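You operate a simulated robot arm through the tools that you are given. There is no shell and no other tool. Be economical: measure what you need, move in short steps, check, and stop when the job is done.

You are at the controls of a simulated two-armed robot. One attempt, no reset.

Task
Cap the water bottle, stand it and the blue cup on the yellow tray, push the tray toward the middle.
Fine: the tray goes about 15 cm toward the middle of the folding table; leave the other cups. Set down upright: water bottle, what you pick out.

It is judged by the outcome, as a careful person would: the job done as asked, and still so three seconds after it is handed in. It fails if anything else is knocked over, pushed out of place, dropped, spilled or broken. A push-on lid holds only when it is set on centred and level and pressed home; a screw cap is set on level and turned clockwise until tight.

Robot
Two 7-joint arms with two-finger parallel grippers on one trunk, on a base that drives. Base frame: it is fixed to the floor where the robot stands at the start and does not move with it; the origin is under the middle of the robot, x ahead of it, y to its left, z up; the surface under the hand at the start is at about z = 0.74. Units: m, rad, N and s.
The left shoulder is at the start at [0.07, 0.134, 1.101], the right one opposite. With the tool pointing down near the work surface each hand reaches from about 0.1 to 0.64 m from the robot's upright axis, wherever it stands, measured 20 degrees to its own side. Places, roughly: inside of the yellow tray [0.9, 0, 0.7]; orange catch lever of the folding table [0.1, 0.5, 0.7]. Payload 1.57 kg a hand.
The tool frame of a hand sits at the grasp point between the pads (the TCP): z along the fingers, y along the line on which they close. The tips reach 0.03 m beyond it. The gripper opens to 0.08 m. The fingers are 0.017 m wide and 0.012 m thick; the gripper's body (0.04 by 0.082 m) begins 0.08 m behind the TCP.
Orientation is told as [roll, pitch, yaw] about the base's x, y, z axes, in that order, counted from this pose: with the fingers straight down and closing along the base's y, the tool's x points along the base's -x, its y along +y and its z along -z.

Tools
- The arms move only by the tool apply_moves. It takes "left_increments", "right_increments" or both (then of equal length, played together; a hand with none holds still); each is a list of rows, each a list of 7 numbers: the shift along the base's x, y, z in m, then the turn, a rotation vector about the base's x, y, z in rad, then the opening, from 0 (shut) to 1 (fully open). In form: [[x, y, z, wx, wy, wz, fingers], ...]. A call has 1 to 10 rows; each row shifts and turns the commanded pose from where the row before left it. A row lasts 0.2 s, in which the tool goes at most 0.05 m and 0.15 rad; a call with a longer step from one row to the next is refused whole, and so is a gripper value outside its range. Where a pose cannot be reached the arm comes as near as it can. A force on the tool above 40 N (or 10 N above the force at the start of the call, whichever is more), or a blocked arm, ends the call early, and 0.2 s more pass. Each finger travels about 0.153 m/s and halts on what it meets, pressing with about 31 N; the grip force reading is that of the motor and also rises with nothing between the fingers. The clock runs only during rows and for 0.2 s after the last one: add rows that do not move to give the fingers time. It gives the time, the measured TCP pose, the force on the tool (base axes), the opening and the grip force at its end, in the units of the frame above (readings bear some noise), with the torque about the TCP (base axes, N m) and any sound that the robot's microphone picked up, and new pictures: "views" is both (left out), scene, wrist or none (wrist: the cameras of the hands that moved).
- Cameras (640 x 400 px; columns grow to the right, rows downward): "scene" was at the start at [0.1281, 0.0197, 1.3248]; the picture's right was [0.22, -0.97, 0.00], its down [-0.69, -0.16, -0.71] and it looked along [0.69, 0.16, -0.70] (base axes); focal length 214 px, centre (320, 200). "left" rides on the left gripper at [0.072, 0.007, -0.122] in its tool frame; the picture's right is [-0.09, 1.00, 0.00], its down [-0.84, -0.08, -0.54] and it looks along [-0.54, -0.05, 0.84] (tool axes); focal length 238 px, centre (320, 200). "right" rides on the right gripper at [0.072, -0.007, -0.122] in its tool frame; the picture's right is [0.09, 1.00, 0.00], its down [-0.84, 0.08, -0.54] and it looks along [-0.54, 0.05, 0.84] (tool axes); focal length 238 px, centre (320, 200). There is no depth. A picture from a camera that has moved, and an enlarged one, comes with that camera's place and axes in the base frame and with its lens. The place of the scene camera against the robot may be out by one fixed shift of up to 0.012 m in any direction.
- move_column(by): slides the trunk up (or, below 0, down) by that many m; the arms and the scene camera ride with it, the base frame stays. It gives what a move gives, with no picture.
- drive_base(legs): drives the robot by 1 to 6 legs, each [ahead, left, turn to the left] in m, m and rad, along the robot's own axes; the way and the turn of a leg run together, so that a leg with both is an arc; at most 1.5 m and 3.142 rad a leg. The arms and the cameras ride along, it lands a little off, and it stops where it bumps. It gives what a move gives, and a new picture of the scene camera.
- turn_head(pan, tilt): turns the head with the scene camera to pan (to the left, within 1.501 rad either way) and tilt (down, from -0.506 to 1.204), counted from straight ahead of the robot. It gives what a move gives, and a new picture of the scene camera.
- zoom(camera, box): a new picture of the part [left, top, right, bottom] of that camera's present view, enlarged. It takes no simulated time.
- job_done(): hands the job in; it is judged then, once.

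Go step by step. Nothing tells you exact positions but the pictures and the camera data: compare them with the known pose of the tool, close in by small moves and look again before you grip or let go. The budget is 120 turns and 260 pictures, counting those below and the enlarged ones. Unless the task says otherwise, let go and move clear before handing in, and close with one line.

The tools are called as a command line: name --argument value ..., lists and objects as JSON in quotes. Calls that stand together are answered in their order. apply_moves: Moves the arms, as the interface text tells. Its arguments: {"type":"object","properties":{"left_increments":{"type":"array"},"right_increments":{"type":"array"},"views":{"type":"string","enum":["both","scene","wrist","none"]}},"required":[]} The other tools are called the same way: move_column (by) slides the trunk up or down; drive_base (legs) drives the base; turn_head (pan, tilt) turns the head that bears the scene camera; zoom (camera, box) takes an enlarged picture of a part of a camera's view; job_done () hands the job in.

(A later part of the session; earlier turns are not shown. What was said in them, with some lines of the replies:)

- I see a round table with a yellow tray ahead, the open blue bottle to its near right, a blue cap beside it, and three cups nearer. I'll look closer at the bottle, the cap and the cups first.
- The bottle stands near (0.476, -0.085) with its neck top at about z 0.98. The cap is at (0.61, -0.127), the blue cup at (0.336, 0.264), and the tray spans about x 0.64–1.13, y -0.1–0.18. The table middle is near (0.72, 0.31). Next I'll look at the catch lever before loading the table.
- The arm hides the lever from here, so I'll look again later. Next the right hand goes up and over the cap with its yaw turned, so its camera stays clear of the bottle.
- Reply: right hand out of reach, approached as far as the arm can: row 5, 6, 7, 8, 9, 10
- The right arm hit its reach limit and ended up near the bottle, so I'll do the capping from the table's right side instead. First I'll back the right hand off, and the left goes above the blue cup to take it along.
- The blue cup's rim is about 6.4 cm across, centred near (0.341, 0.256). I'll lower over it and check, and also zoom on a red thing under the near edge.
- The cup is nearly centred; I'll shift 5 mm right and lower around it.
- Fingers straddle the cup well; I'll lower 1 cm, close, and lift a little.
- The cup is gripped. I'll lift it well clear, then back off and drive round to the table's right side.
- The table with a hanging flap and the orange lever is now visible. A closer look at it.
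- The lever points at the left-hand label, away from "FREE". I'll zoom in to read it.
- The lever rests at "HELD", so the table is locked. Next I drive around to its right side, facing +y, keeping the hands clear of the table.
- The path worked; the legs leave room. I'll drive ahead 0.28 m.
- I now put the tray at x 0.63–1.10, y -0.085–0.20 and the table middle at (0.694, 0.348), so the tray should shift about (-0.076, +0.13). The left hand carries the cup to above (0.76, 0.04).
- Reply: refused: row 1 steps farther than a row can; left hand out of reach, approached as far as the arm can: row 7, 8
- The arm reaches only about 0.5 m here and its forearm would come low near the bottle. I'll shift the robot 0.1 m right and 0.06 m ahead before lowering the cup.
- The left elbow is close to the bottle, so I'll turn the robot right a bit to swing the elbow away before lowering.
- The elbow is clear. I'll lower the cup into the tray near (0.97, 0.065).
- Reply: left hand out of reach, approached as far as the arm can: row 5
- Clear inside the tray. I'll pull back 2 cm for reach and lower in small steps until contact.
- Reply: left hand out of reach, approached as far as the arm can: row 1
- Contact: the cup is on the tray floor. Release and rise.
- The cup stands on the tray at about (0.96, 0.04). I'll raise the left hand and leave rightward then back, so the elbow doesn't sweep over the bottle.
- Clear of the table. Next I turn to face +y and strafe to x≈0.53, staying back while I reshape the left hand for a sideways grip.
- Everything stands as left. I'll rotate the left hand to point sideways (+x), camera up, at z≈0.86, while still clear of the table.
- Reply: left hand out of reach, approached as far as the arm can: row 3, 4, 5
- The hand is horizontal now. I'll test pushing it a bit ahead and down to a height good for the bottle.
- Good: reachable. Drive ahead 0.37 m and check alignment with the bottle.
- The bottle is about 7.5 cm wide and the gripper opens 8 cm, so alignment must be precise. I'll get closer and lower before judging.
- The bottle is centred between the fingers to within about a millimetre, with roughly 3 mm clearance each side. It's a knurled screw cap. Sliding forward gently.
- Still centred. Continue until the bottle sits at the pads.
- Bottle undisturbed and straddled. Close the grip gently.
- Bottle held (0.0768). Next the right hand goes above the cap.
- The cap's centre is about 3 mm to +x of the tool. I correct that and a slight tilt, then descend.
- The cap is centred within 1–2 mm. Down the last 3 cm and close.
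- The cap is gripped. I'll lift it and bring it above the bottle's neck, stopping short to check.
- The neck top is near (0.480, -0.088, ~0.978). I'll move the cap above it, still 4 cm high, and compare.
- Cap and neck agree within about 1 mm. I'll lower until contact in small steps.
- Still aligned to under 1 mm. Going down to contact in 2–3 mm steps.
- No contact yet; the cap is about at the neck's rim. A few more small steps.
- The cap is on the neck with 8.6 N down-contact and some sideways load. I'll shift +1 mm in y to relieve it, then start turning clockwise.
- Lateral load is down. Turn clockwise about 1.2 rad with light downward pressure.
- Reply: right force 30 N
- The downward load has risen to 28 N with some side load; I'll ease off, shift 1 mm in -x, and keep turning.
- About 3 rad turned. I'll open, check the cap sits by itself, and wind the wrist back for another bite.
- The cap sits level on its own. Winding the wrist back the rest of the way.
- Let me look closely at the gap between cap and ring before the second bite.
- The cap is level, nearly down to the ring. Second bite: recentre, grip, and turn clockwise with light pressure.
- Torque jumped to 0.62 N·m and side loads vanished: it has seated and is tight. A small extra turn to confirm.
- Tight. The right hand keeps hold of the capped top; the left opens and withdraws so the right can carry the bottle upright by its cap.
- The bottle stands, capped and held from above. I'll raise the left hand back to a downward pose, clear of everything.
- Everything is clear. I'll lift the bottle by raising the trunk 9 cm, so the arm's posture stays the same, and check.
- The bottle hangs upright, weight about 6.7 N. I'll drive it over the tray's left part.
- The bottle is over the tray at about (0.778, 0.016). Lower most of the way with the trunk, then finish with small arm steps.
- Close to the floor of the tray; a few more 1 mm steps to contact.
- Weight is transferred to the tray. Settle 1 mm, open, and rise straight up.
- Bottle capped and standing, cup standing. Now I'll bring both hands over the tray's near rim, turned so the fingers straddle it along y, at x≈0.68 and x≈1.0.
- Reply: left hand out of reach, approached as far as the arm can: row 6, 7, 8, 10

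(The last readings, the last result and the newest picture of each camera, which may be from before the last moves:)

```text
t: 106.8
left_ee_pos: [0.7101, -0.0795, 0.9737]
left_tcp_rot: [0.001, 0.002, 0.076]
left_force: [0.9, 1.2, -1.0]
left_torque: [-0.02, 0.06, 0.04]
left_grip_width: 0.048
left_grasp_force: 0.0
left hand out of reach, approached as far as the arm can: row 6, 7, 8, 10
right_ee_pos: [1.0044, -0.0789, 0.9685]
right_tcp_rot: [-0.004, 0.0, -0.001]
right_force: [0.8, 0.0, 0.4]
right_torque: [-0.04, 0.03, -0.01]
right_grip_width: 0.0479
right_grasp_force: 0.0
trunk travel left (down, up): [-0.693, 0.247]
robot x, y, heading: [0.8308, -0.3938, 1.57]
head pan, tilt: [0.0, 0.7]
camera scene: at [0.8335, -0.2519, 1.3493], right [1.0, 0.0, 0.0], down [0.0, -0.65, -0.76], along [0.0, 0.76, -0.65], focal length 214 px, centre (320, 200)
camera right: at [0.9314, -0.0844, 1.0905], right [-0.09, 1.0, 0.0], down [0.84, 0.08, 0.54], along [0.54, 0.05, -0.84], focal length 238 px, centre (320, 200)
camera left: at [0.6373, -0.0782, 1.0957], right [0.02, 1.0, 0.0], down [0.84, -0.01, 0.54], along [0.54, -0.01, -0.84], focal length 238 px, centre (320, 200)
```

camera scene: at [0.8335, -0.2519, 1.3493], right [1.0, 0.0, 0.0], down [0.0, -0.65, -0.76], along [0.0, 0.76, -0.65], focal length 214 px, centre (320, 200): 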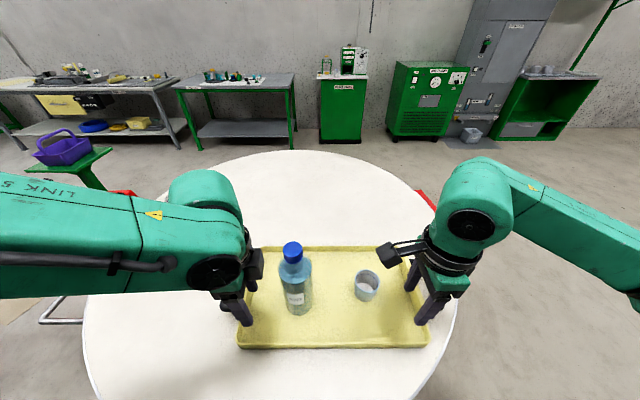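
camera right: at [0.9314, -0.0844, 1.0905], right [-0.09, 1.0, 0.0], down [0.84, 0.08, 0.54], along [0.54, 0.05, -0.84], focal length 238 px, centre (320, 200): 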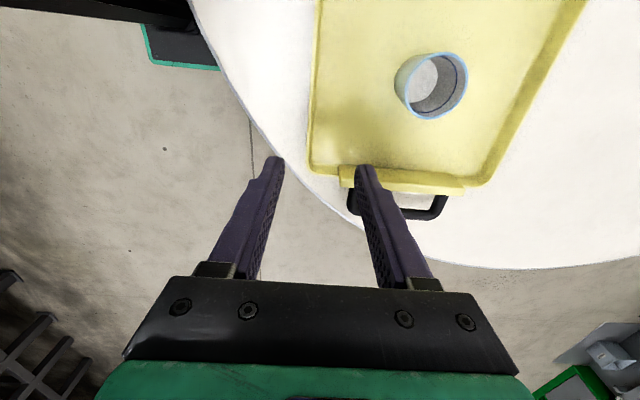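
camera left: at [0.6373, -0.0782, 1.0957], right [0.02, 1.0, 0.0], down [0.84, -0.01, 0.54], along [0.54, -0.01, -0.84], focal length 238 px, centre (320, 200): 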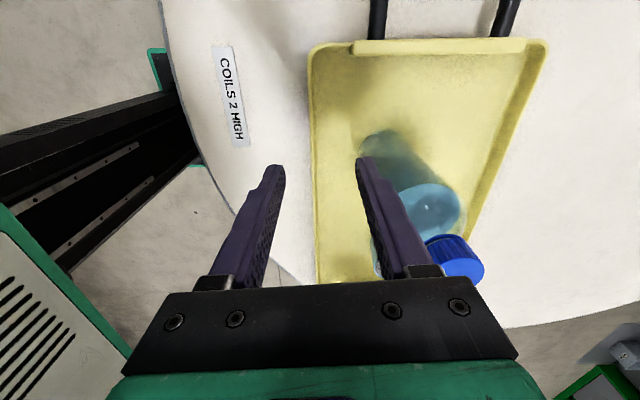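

The left wrist is strained and close to the bottle. I'll see whether it can shift to x≈0.67 in this pose.

apply_moves --left_increments '[[-0.015, -0.005, 0, 0, 0, 0, 0.6], [-0.015, -0.005, 0, 0, 0, 0, 0.6], [-0.01, 0, 0, 0, 0, 0, 0.6], [0, 0, 0, 0, 0, 0, 0.6]]' --views "none"

```text
t: 107.8
left_ee_pos: [0.6768, -0.0711, 0.9806]
left_tcp_rot: [0.003, -0.003, 0.077]
left_force: [0.1, -0.2, -0.2]
left_torque: [-0.01, -0.03, 0.04]
left_grip_width: 0.0479
left_grasp_force: 0.1
left hand out of reach, approached as far as the arm can: row 1, 2, 3
right_ee_pos: [1.0025, -0.0786, 0.9691]
right_tcp_rot: [-0.002, -0.005, -0.002]
right_force: [0.2, -0.2, -0.2]
right_torque: [-0.01, -0.01, -0.03]
right_grip_width: 0.0483
right_grasp_force: 0.0
trunk travel left (down, up): [-0.693, 0.247]
robot x, y, heading: [0.836, -0.3895, 1.57]
head pan, tilt: [0.0, 0.7]
```

That pose is at a joint limit. Instead, the left hand will take the tray's left handle in its natural pose while the right pinches the near rim. I'll unwind the left, raise both, and shift the robot left.

apply_moves --left_increments '[[-0.005, -0.005, 0.02, 0, 0, 0.15, 0.8], [-0.01, -0.005, 0.02, 0, 0, 0.15, 1], [-0.01, -0.005, 0.01, 0, 0, 0.15, 1], [-0.01, 0, 0.01, 0, 0, 0.15, 1], [-0.01, 0, 0, 0, 0, 0.15, 1], [-0.01, 0, 0, 0, 0, 0.15, 1], [0, 0, 0, 0, 0, 0.15, 1], [0, 0, 0, 0, 0, 0.15, 1], [0, 0, 0, 0, 0, 0.15, 1], [0, 0, 0, 0, 0, 0.147, 1]]' --right_increments '[[0, 0, 0.02, 0, 0, 0, 0.6], [0, 0, 0.02, 0, 0, 0, 0.6], [0, 0, 0.02, 0, 0, 0, 0.6], [0, 0, 0.02, 0, 0, 0, 0.6], [0, 0, 0, 0, 0, 0, 0.6], [0, 0, 0, 0, 0, 0, 0.6], [0, 0, 0, 0, 0, 0, 0.6], [0, 0, 0, 0, 0, 0, 0.6], [0, 0, 0, 0, 0, 0, 0.6], [0, 0, 0, 0, 0, 0, 0.6]]' --views "none"

drive_base --legs '[[0.03, 0.13, 0]]'

```text
t: 110.0
left_ee_pos: [0.621, -0.0862, 1.0394]
left_tcp_rot: [0.005, -0.002, 1.576]
left_force: [0.7, 0.6, 0.1]
left_torque: [0.01, 0.03, 0.0]
left_grip_width: 0.0798
left_grasp_force: 0.0
right_ee_pos: [1.002, -0.0812, 1.0485]
right_tcp_rot: [-0.002, -0.005, 0.001]
right_force: [-1.0, 0.8, 0.2]
right_torque: [-0.01, 0.0, 0.01]
right_grip_width: 0.0481
right_grasp_force: 0.0
trunk travel left (down, up): [-0.693, 0.247]
robot x, y, heading: [0.8292, -0.3889, 1.569]
head pan, tilt: [0.0, 0.7]
```

```text
t: 111.4
left_ee_pos: [0.4881, -0.0555, 1.0396]
left_tcp_rot: [0.007, -0.002, 1.574]
left_force: [-0.4, 0.2, -0.1]
left_torque: [0.0, 0.0, 0.0]
left_grip_width: 0.0796
left_grasp_force: 0.0
right_ee_pos: [0.8707, -0.0503, 1.0471]
right_tcp_rot: [-0.001, -0.002, -0.001]
right_force: [0.5, -0.2, -0.4]
right_torque: [0.0, 0.03, 0.0]
right_grip_width: 0.0481
right_grasp_force: 0.0
trunk travel left (down, up): [-0.693, 0.247]
robot x, y, heading: [0.6962, -0.3616, 1.57]
head pan, tilt: [0.0, 0.7]
camera scene: at [0.6984, -0.2239, 1.3496], right [1.0, 0.0, 0.0], down [0.0, -0.64, -0.77], along [0.0, 0.77, -0.64], focal length 214 px, centre (320, 200)
```

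scene: 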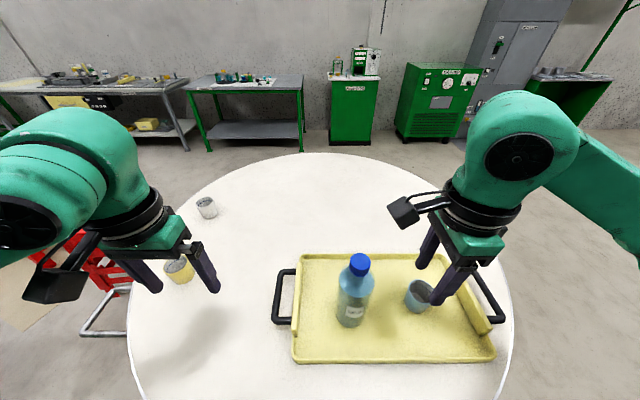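

The left handle bar is near (0.592, 0.056). I'll bring the left hand above it and the right hand above the near rim at x≈1.0.

apply_moves --left_increments '[[0.0173, 0.0185, -0.025, 0, 0, 0, 1], [0.0173, 0.0185, -0.025, 0, 0, 0, 0.8], [0.0173, 0.0185, -0.025, 0, 0, 0, 0.6], [0.0173, 0.0185, -0.025, 0, 0, 0, 0.45], [0.0173, 0.0185, -0.025, 0, 0, 0, 0.45], [0.0173, 0.0185, -0.025, 0, 0, 0, 0.45], [0, 0, 0, 0, 0, 0, 0.45], [0, 0, 0, 0, 0, 0, 0.45], [0, 0, 0, 0, 0, 0, 0.45]]' --right_increments '[[0.0217, -0.005, 0, 0, 0, 0, 0.6], [0.0217, -0.005, 0, 0, 0, 0, 0.6], [0.0217, -0.005, 0, 0, 0, 0, 0.6], [0.0217, -0.005, 0, 0, 0, 0, 0.6], [0.0217, -0.006, 0, 0, 0, 0, 0.6], [0.0217, -0.006, 0, 0, 0, 0, 0.6], [0, 0, -0.04, 0, 0, 0, 0.6], [0, 0, -0.04, 0, 0, 0, 0.6], [0, 0, -0.04, 0, 0, 0, 0.6]]'

```text
t: 113.4
left_ee_pos: [0.5927, 0.0572, 0.8882]
left_tcp_rot: [0.006, -0.001, 1.574]
left_force: [0.5, -0.6, 0.9]
left_torque: [0.02, 0.02, 0.03]
left_grip_width: 0.0361
left_grasp_force: 0.1
right_ee_pos: [0.9981, -0.082, 0.9267]
right_tcp_rot: [-0.002, -0.005, -0.003]
right_force: [0.5, 0.2, 0.4]
right_torque: [-0.01, -0.01, 0.01]
right_grip_width: 0.0482
right_grasp_force: 0.1
trunk travel left (down, up): [-0.693, 0.247]
robot x, y, heading: [0.7001, -0.358, 1.569]
head pan, tilt: [0.0, 0.7]
camera scene: at [0.6973, -0.223, 1.3495], right [1.0, 0.0, 0.0], down [0.0, -0.64, -0.76], along [0.0, 0.76, -0.64], focal length 214 px, centre (320, 200)
camera right: at [0.9242, -0.0883, 1.0489], right [-0.09, 1.0, 0.0], down [0.83, 0.08, 0.55], along [0.54, 0.05, -0.84], focal length 238 px, centre (320, 200)
camera left: at [0.5859, -0.0134, 1.01], right [-1.0, 0.09, 0.01], down [0.08, 0.84, 0.54], along [0.04, 0.54, -0.84], focal length 238 px, centre (320, 200)
```

scene: 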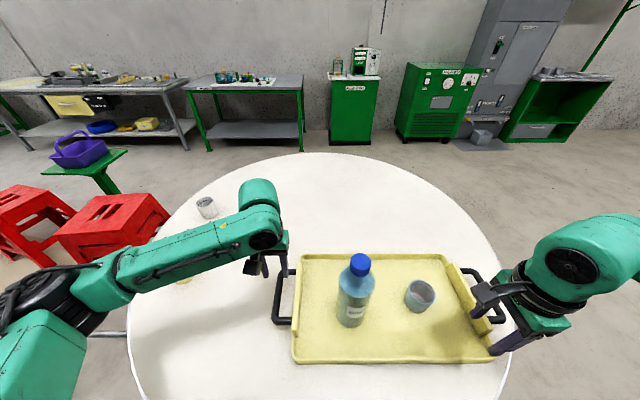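
right: 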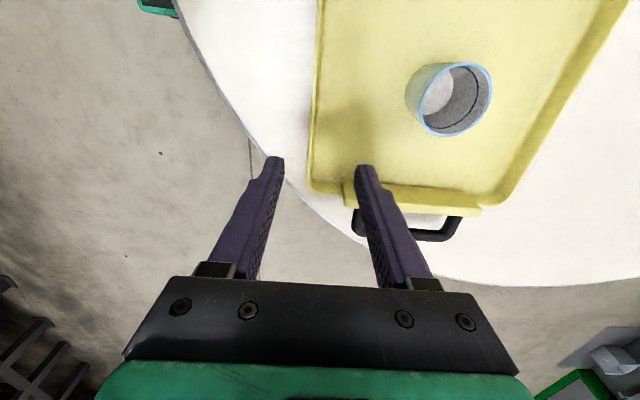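
left: 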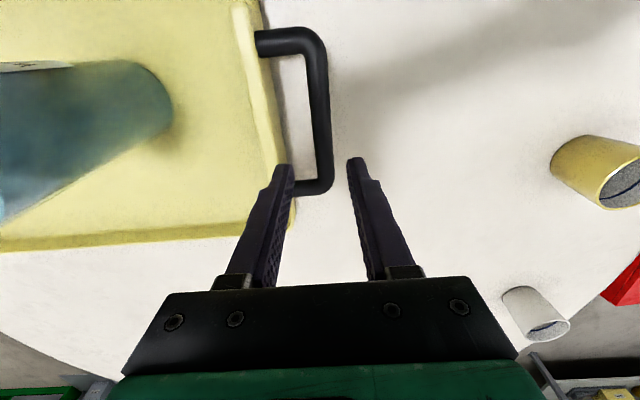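

The bar lines up with the left pads, and the rim is 5 mm off for the right. Correct both and descend, stopping above to check.

apply_moves --left_increments '[[0, -0.006, -0.02, 0, 0, 0, 0.45], [0, -0.006, -0.02, 0, 0, 0, 0.45], [0, 0, -0.02, 0, 0, 0, 0.45], [0, 0, -0.02, 0, 0, 0, 0.45]]' --right_increments '[[0, -0.003, -0.03, 0, 0, 0, 0.5], [0, -0.002, -0.03, 0, 0, 0, 0.5], [0, 0, -0.025, 0, 0, 0, 0.5], [0, 0, -0.02, 0, 0, 0, 0.5]]'

zoom --camera "scene" --box '[230, 230, 530, 400]'

```text
t: 114.4
left_ee_pos: [0.5926, 0.0466, 0.8087]
left_tcp_rot: [0.005, -0.004, 1.571]
left_force: [-0.2, -0.1, -0.6]
left_torque: [-0.01, 0.03, -0.01]
left_grip_width: 0.0359
left_grasp_force: 0.0
right_ee_pos: [0.9984, -0.0861, 0.8216]
right_tcp_rot: [-0.002, -0.004, -0.002]
right_force: [0.2, -1.0, 0.1]
right_torque: [-0.02, 0.01, -0.01]
right_grip_width: 0.0401
right_grasp_force: 0.1
trunk travel left (down, up): [-0.693, 0.247]
robot x, y, heading: [0.6986, -0.3606, 1.566]
head pan, tilt: [0.0, 0.7]
camera scene: at [0.6971, -0.223, 1.3496], right [1.0, 0.0, 0.0], down [0.0, -0.64, -0.76], along [0.0, 0.76, -0.64], focal length 214 px, centre (320, 200)
camera right: at [0.9253, -0.0924, 0.9426], right [-0.09, 1.0, 0.0], down [0.83, 0.08, 0.55], along [0.54, 0.05, -0.84], focal length 238 px, centre (320, 200)
camera left: at [0.5857, -0.0256, 0.9302], right [-1.0, 0.09, 0.01], down [0.08, 0.84, 0.54], along [0.04, 0.54, -0.84], focal length 238 px, centre (320, 200)
```

scene: 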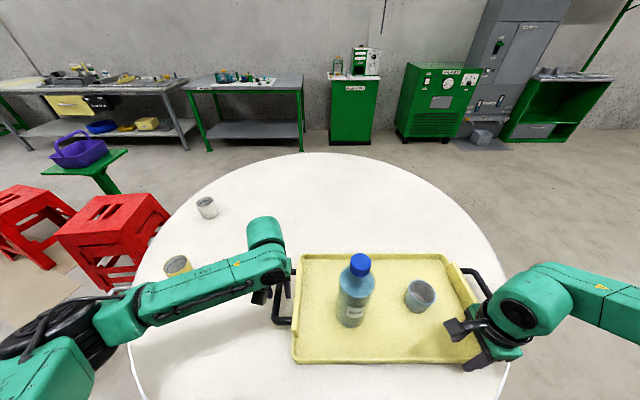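
right: 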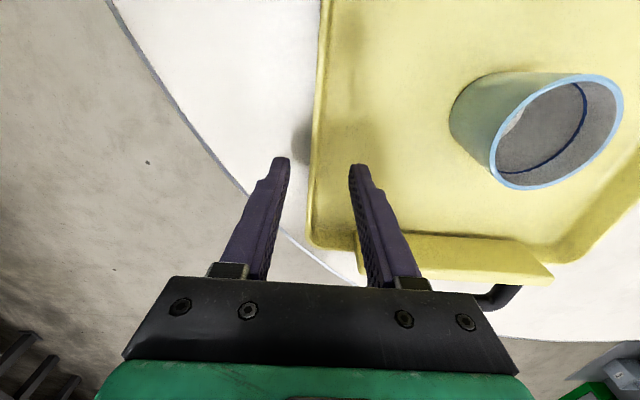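
left: 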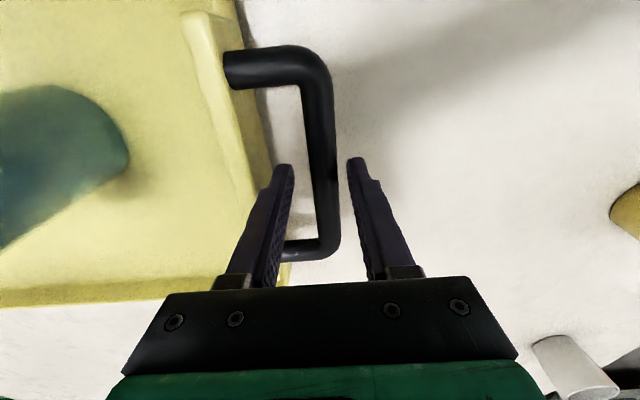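

```text
2.13 times, centred on (380, 315) of scene
camera zoom: at [0.6971, -0.223, 1.3496], right [1.0, 0.0, 0.0], down [0.0, -0.64, -0.76], along [0.0, 0.76, -0.64], focal length 458 px, centre (192, -45)
```

zoom: 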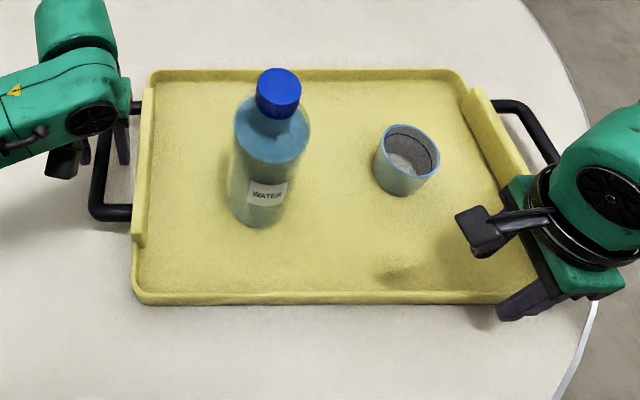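

Both grips are lined up. Lower the last bit and close on handle and rim.

apply_moves --left_increments '[[0, 0, -0.012, 0, 0, 0, 0.45], [0, 0, -0.011, 0, 0, 0, 0.45], [0, 0, 0, 0, 0, 0, 0.3], [0, 0, 0, 0, 0, 0, 0.15], [0, 0, 0, 0, 0, 0, 0.1], [0, 0, 0, 0, 0, 0, 0.1]]' --right_increments '[[0, -0.004, -0.019, 0, 0, 0, 0.5], [0, 0, -0.018, 0, 0, 0, 0.4], [0, 0, 0, 0, 0, 0, 0.3], [0, 0, 0, 0, 0, 0, 0.15], [0, 0, 0, 0, 0, 0, 0.05], [0, 0, 0, 0, 0, 0, 0.05]]'

zoom --camera "scene" --box '[230, 230, 530, 400]'

```text
t: 115.8
left_ee_pos: [0.5909, 0.0445, 0.7856]
left_tcp_rot: [0.003, -0.003, 1.574]
left_force: [-3.2, 0.5, -0.1]
left_torque: [0.65, -0.03, -0.19]
left_grip_width: 0.0176
left_grasp_force: 30.8
right_ee_pos: [0.9975, -0.0897, 0.7851]
right_tcp_rot: [-0.001, -0.004, -0.002]
right_force: [0.7, -2.3, -1.1]
right_torque: [-0.01, -0.02, 0.04]
right_grip_width: 0.0059
right_grasp_force: 0.5
trunk travel left (down, up): [-0.693, 0.247]
robot x, y, heading: [0.7007, -0.3589, 1.564]
head pan, tilt: [0.0, 0.7]
camera scene: at [0.6963, -0.2236, 1.3495], right [1.0, 0.0, 0.0], down [0.0, -0.64, -0.76], along [0.0, 0.76, -0.64], focal length 214 px, centre (320, 200)
camera right: at [0.9242, -0.0967, 0.9069], right [-0.09, 1.0, 0.0], down [0.83, 0.08, 0.55], along [0.54, 0.05, -0.84], focal length 238 px, centre (320, 200)
camera left: at [0.5846, -0.0269, 0.907], right [-1.0, 0.09, 0.01], down [0.08, 0.84, 0.54], along [0.04, 0.54, -0.84], focal length 238 px, centre (320, 200)
```

scene: 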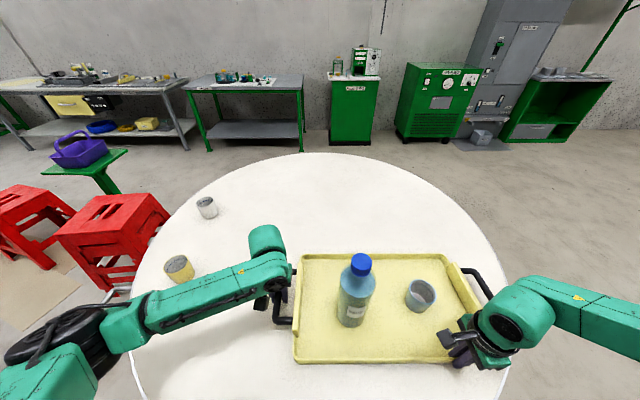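
right: 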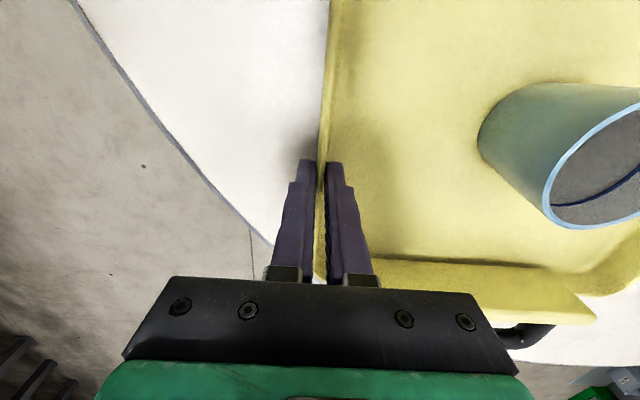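
left: 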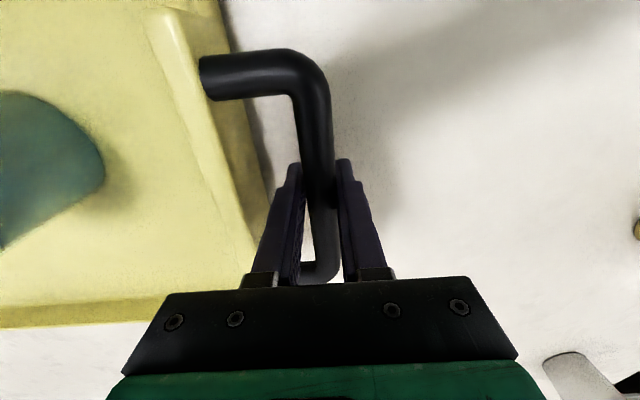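

```text
2.13 times, centred on (380, 315) of scene
camera zoom: at [0.6963, -0.2236, 1.3495], right [1.0, 0.0, 0.0], down [0.0, -0.64, -0.76], along [0.0, 0.76, -0.64], focal length 458 px, centre (192, -45)
```

zoom: 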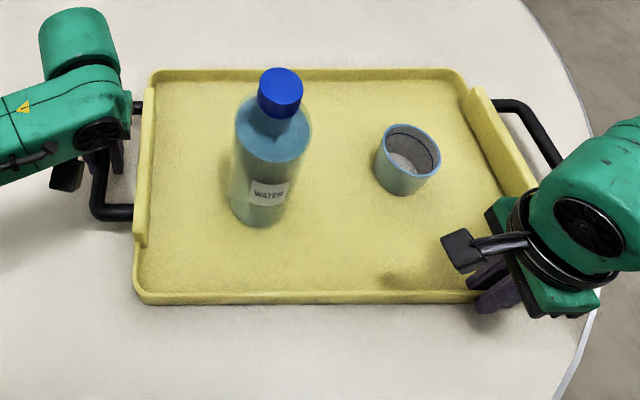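

Both hold. Tighten the right pinch, then move both hands together toward the middle, slowly, the first half.

apply_moves --left_increments '[[0, 0, 0, 0, 0, 0, 0.05], [0, 0, 0, 0, 0, 0, 0.05], [-0.0015, 0.0026, 0, 0, 0, 0, 0.05], [-0.003, 0.005, 0, 0, 0, 0, 0.05], [-0.005, 0.0085, 0, 0, 0, 0, 0.05], [-0.005, 0.0085, 0, 0, 0, 0, 0.05], [-0.005, 0.0085, 0, 0, 0, 0, 0.05], [-0.005, 0.0085, 0, 0, 0, 0, 0.05], [-0.003, 0.005, 0, 0, 0, 0, 0.05], [-0.0015, 0.0026, 0, 0, 0, 0, 0.05]]' --right_increments '[[0, 0, 0, 0, 0, 0, 0], [0, 0, 0, 0, 0, 0, 0], [-0.0015, 0.0026, 0, 0, 0, 0, 0], [-0.003, 0.005, 0, 0, 0, 0, 0], [-0.005, 0.0085, 0, 0, 0, 0, 0], [-0.005, 0.0085, 0, 0, 0, 0, 0], [-0.005, 0.0085, 0, 0, 0, 0, 0], [-0.005, 0.0085, 0, 0, 0, 0, 0], [-0.003, 0.005, 0, 0, 0, 0, 0], [-0.0015, 0.0026, 0, 0, 0, 0, 0]]'

```text
t: 118.0
left_ee_pos: [0.5621, 0.0929, 0.7846]
left_tcp_rot: [0.004, 0.0, 1.572]
left_force: [1.2, 0.4, -4.7]
left_torque: [-0.58, 0.07, -0.27]
left_grip_width: 0.0175
left_grasp_force: 31.7
right_ee_pos: [0.9706, -0.0413, 0.7855]
right_tcp_rot: [-0.001, -0.006, -0.002]
right_force: [0.4, -4.6, 9.7]
right_torque: [0.0, 0.09, 0.23]
right_grip_width: 0.0048
right_grasp_force: 24.8
trunk travel left (down, up): [-0.693, 0.247]
robot x, y, heading: [0.7017, -0.3611, 1.566]
head pan, tilt: [0.0, 0.7]
camera scene: at [0.6961, -0.2237, 1.3496], right [1.0, 0.0, 0.0], down [0.0, -0.64, -0.76], along [0.0, 0.76, -0.64], focal length 214 px, centre (320, 200)
camera right: at [0.8959, -0.0476, 0.9071], right [-0.09, 1.0, 0.0], down [0.83, 0.08, 0.55], along [0.54, 0.05, -0.84], focal length 238 px, centre (320, 200)
camera left: at [0.5559, 0.0219, 0.908], right [-1.0, 0.09, 0.0], down [0.08, 0.84, 0.54], along [0.05, 0.54, -0.84], focal length 238 px, centre (320, 200)
```

scene: 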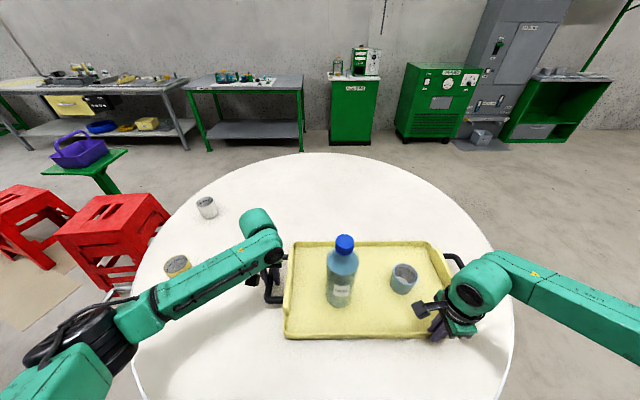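
right: 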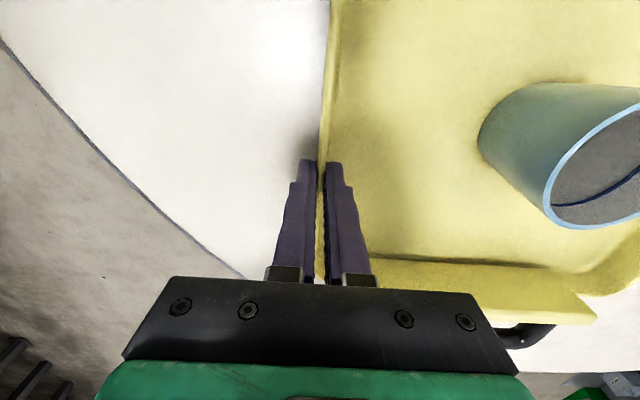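
left: 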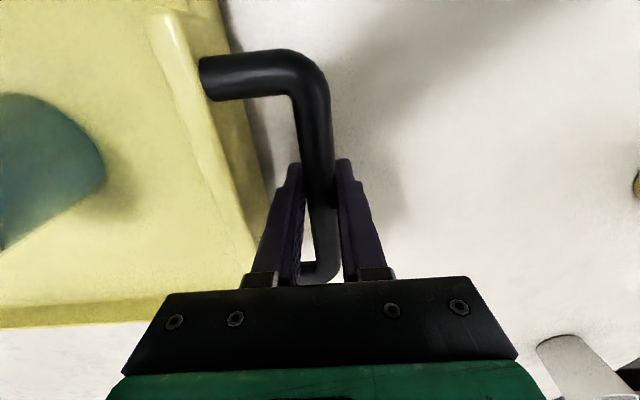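

The tray follows rigidly, 5.6 cm so far, items steady. Continue, watching the left forearm near the yellow cup.

apply_moves --left_increments '[[-0.0015, 0.0026, 0, 0, 0, 0, 0.05], [-0.003, 0.005, 0, 0, 0, 0, 0.05], [-0.005, 0.0085, 0, 0, 0, 0, 0.05], [-0.005, 0.0085, 0, 0, 0, 0, 0.05], [-0.005, 0.0085, 0, 0, 0, 0, 0.05], [-0.003, 0.005, 0, 0, 0, 0, 0.05], [-0.0015, 0.0026, 0, 0, 0, 0, 0.05]]' --right_increments '[[-0.0015, 0.0026, 0, 0, 0, 0, 0], [-0.003, 0.005, 0, 0, 0, 0, 0], [-0.005, 0.0085, 0, 0, 0, 0, 0], [-0.005, 0.0085, 0, 0, 0, 0, 0], [-0.005, 0.0085, 0, 0, 0, 0, 0], [-0.003, 0.005, 0, 0, 0, 0, 0], [-0.0015, 0.0026, 0, 0, 0, 0, 0]]' --views "scene"

zoom --camera "scene" --box '[100, 180, 400, 368]'

```text
t: 119.6
left_ee_pos: [0.5378, 0.133, 0.7863]
left_tcp_rot: [0.004, -0.003, 1.575]
left_force: [6.3, -1.1, -4.4]
left_torque: [0.33, 0.12, -0.19]
left_grip_width: 0.0175
left_grasp_force: 31.0
right_ee_pos: [0.9441, -0.0021, 0.7858]
right_tcp_rot: [-0.002, -0.005, -0.001]
right_force: [-5.1, -0.4, 6.3]
right_torque: [0.07, 0.8, 0.21]
right_grip_width: 0.0049
right_grasp_force: 25.7
trunk travel left (down, up): [-0.693, 0.247]
robot x, y, heading: [0.6972, -0.3627, 1.57]
head pan, tilt: [0.0, 0.7]
camera scene: at [0.6963, -0.2232, 1.3495], right [1.0, 0.0, 0.0], down [0.0, -0.64, -0.76], along [0.0, 0.76, -0.64], focal length 214 px, centre (320, 200)
```

scene: 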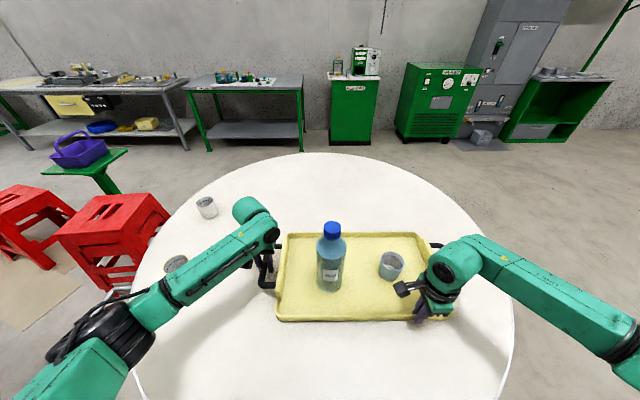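

```text
2.13 times, centred on (250, 274) of scene
camera zoom: at [0.6963, -0.2232, 1.3495], right [1.0, 0.0, 0.0], down [0.0, -0.64, -0.76], along [0.0, 0.76, -0.64], focal length 456 px, centre (469, 43)
```

zoom: 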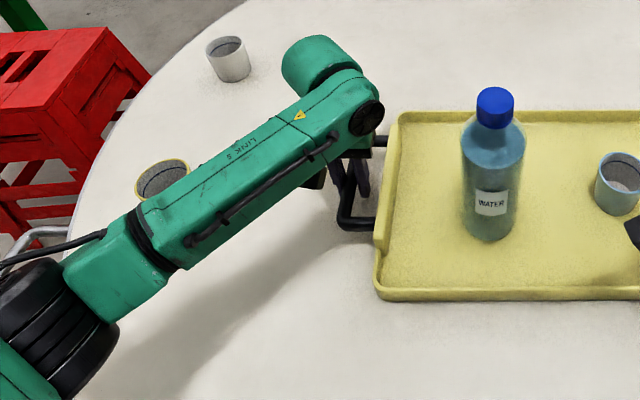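

About 10.3 cm done, everything upright and in place. The last 4.7 cm.

apply_moves --left_increments '[[-0.0015, 0.0026, 0, 0, 0, 0, 0.05], [-0.004, 0.0065, 0, 0, 0, 0, 0.05], [-0.005, 0.0085, 0, 0, 0, 0, 0.05], [-0.005, 0.0085, 0, 0, 0, 0, 0.05], [-0.004, 0.0065, 0, 0, 0, 0, 0.05], [-0.003, 0.005, 0, 0, 0, 0, 0.05], [-0.0015, 0.0026, 0, 0, 0, 0, 0.05], [0, 0, 0, 0, 0, 0, 0.05]]' --right_increments '[[-0.0015, 0.0026, 0, 0, 0, 0, 0], [-0.004, 0.0065, 0, 0, 0, 0, 0], [-0.005, 0.0085, 0, 0, 0, 0, 0], [-0.005, 0.0085, 0, 0, 0, 0, 0], [-0.004, 0.0065, 0, 0, 0, 0, 0], [-0.003, 0.005, 0, 0, 0, 0, 0], [-0.0015, 0.0026, 0, 0, 0, 0, 0], [0, 0, 0, 0, 0, 0, 0]]' --views "scene"

```text
t: 121.4
left_ee_pos: [0.5139, 0.1737, 0.7845]
left_tcp_rot: [0.004, -0.002, 1.573]
left_force: [13.6, -3.8, 0.0]
left_torque: [-0.02, -0.02, -0.26]
left_grip_width: 0.0176
left_grasp_force: 30.7
right_ee_pos: [0.922, 0.0394, 0.784]
right_tcp_rot: [-0.003, -0.003, 0.0]
right_force: [-11.6, 2.9, 1.4]
right_torque: [0.14, 0.21, 0.12]
right_grip_width: 0.0048
right_grasp_force: 25.1
trunk travel left (down, up): [-0.693, 0.247]
robot x, y, heading: [0.6989, -0.36, 1.567]
head pan, tilt: [0.0, 0.7]
camera scene: at [0.6968, -0.2231, 1.3495], right [1.0, 0.0, 0.0], down [0.0, -0.64, -0.76], along [0.0, 0.76, -0.64], focal length 214 px, centre (320, 200)
```

scene: 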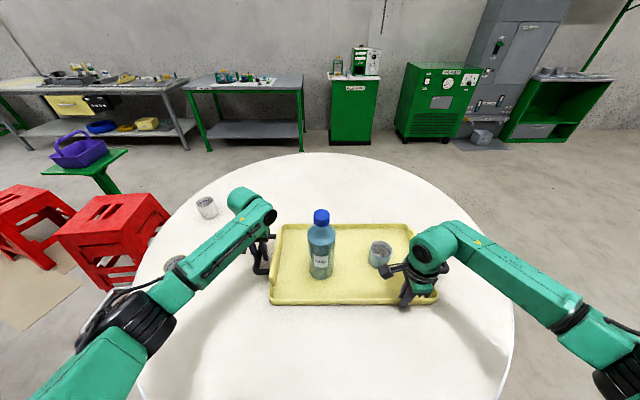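

The tray has moved 15 cm toward the middle. Open both grips and rise straight up.

apply_moves --left_increments '[[0, 0, 0, 0, 0, 0, 0.3], [0, 0, 0, 0, 0, 0, 0.45], [0, 0, 0, 0, 0, 0, 0.45], [0, 0, 0.01, 0, 0, 0, 0.45], [0, 0, 0.02, 0, 0, 0, 0.45], [0, 0, 0.03, 0, 0, 0, 0.45], [0, 0, 0.04, 0, 0, 0, 0.45], [0, 0, 0.04, 0, 0, 0, 0.45]]' --right_increments '[[0, 0, 0, 0, 0, 0, 0.2], [0, 0, 0, 0, 0, 0, 0.35], [0, 0, 0, 0, 0, 0, 0.35], [0, 0, 0.01, 0, 0, 0, 0.35], [0, 0, 0.02, 0, 0, 0, 0.35], [0, 0, 0.03, 0, 0, 0, 0.35], [0, 0, 0.04, 0, 0, 0, 0.35], [0, 0, 0.04, 0, 0, 0, 0.35]]' --views "both"

```text
t: 123.2
left_ee_pos: [0.5145, 0.1721, 0.9242]
left_tcp_rot: [0.004, -0.002, 1.574]
left_force: [0.3, -0.7, 0.5]
left_torque: [0.04, -0.02, -0.01]
left_grip_width: 0.036
left_grasp_force: 0.1
right_ee_pos: [0.9208, 0.0395, 0.9277]
right_tcp_rot: [-0.001, -0.005, -0.001]
right_force: [-0.8, -0.3, -0.1]
right_torque: [-0.02, -0.04, 0.0]
right_grip_width: 0.028
right_grasp_force: 0.1
trunk travel left (down, up): [-0.693, 0.247]
robot x, y, heading: [0.699, -0.3576, 1.57]
head pan, tilt: [0.0, 0.7]
camera scene: at [0.6959, -0.2246, 1.3496], right [1.0, 0.0, 0.0], down [0.0, -0.64, -0.77], along [0.0, 0.77, -0.64], focal length 214 px, centre (320, 200)
camera right: at [0.8475, 0.0328, 1.0492], right [-0.09, 1.0, 0.0], down [0.83, 0.08, 0.55], along [0.54, 0.05, -0.84], focal length 238 px, centre (320, 200)
camera left: at [0.5071, 0.1021, 1.0465], right [-1.0, 0.09, 0.01], down [0.08, 0.84, 0.54], along [0.04, 0.54, -0.84], focal length 238 px, centre (320, 200)
```

scene: 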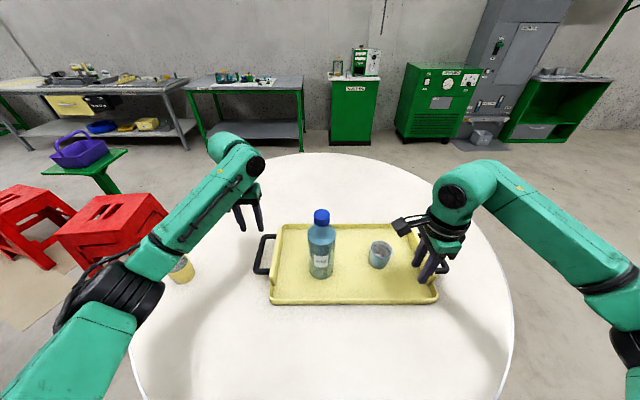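
right: 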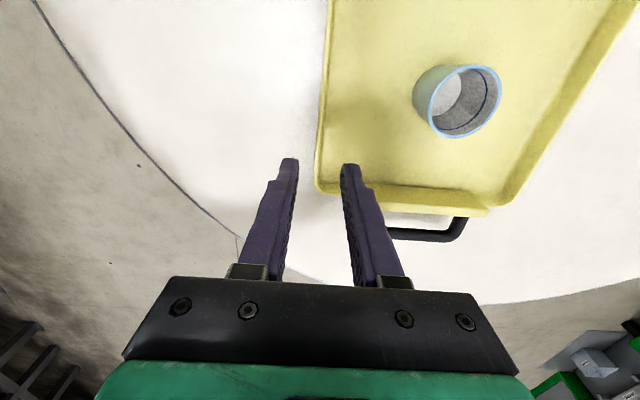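
left: 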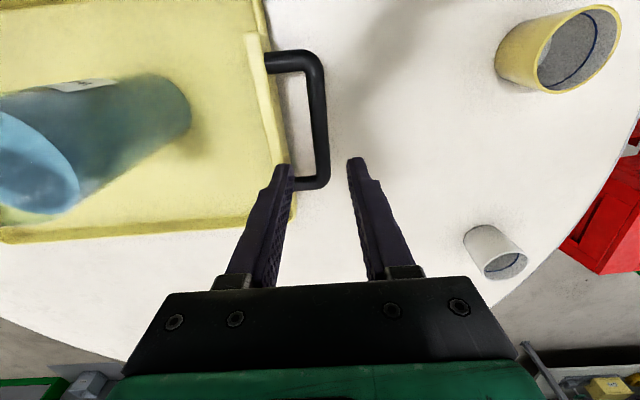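

All released; nothing disturbed. I'll raise the trunk and back off, then take a final look.

move_column --by 0.15

drive_base --legs '[[-0.5, 0, 0]]'

zoom --camera "scene" --box '[180, 100, 460, 275]'

```text
t: 124.9
left_ee_pos: [0.5139, 0.174, 1.0732]
left_tcp_rot: [0.004, -0.003, 1.571]
left_force: [-0.1, -0.4, -0.5]
left_torque: [-0.05, 0.01, -0.04]
left_grip_width: 0.0362
left_grasp_force: 0.0
right_ee_pos: [0.9223, 0.0415, 1.076]
right_tcp_rot: [-0.001, -0.005, -0.001]
right_force: [-0.1, 0.5, 0.2]
right_torque: [-0.02, -0.03, 0.0]
right_grip_width: 0.0282
right_grasp_force: 0.1
trunk travel left (down, up): [-0.843, 0.097]
robot x, y, heading: [0.7015, -0.3598, 1.566]
head pan, tilt: [0.0, 0.7]
```

```text
t: 127.9
left_ee_pos: [0.5132, -0.3322, 1.0728]
left_tcp_rot: [0.007, 0.001, 1.572]
left_force: [0.3, 0.1, 0.0]
left_torque: [-0.02, 0.03, -0.02]
left_grip_width: 0.0361
left_grasp_force: 0.2
right_ee_pos: [0.9203, -0.4667, 1.077]
right_tcp_rot: [-0.004, -0.005, -0.002]
right_force: [0.0, -0.2, -0.5]
right_torque: [0.01, 0.01, -0.03]
right_grip_width: 0.0277
right_grasp_force: 0.0
trunk travel left (down, up): [-0.843, 0.097]
robot x, y, heading: [0.6959, -0.8687, 1.563]
head pan, tilt: [0.0, 0.7]
camera scene: at [0.6956, -0.7301, 1.4994], right [1.0, 0.0, 0.0], down [0.0, -0.65, -0.76], along [0.0, 0.76, -0.65], focal length 214 px, centre (320, 200)
```

scene: 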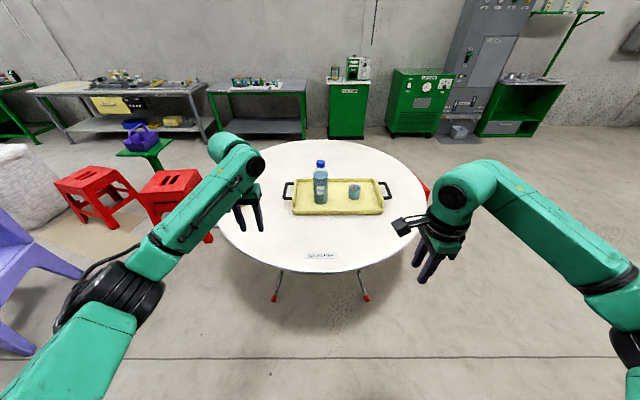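

```text
2.29 times, centred on (320, 188) of scene
camera zoom: at [0.6956, -0.7301, 1.4994], right [1.0, 0.0, 0.0], down [0.0, -0.65, -0.76], along [0.0, 0.76, -0.65], focal length 490 px, centre (320, 229)
```

zoom: 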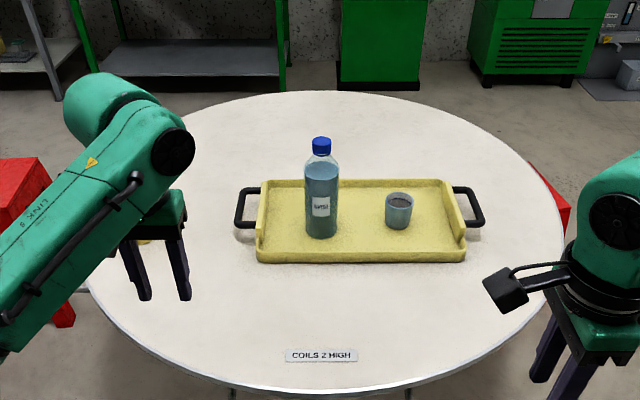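

The capped bottle and the blue cup stand upright on the tray. The tray is about 15 cm nearer the middle, the other cups are untouched, and both hands are clear, so I'm handing in.

job_done

```text
The job is handed in.
```

I screwed the cap on tight, stood the water bottle and the blue cup upright on the yellow tray, and moved the tray about 15 cm toward the middle of the table. I left the other cups alone.
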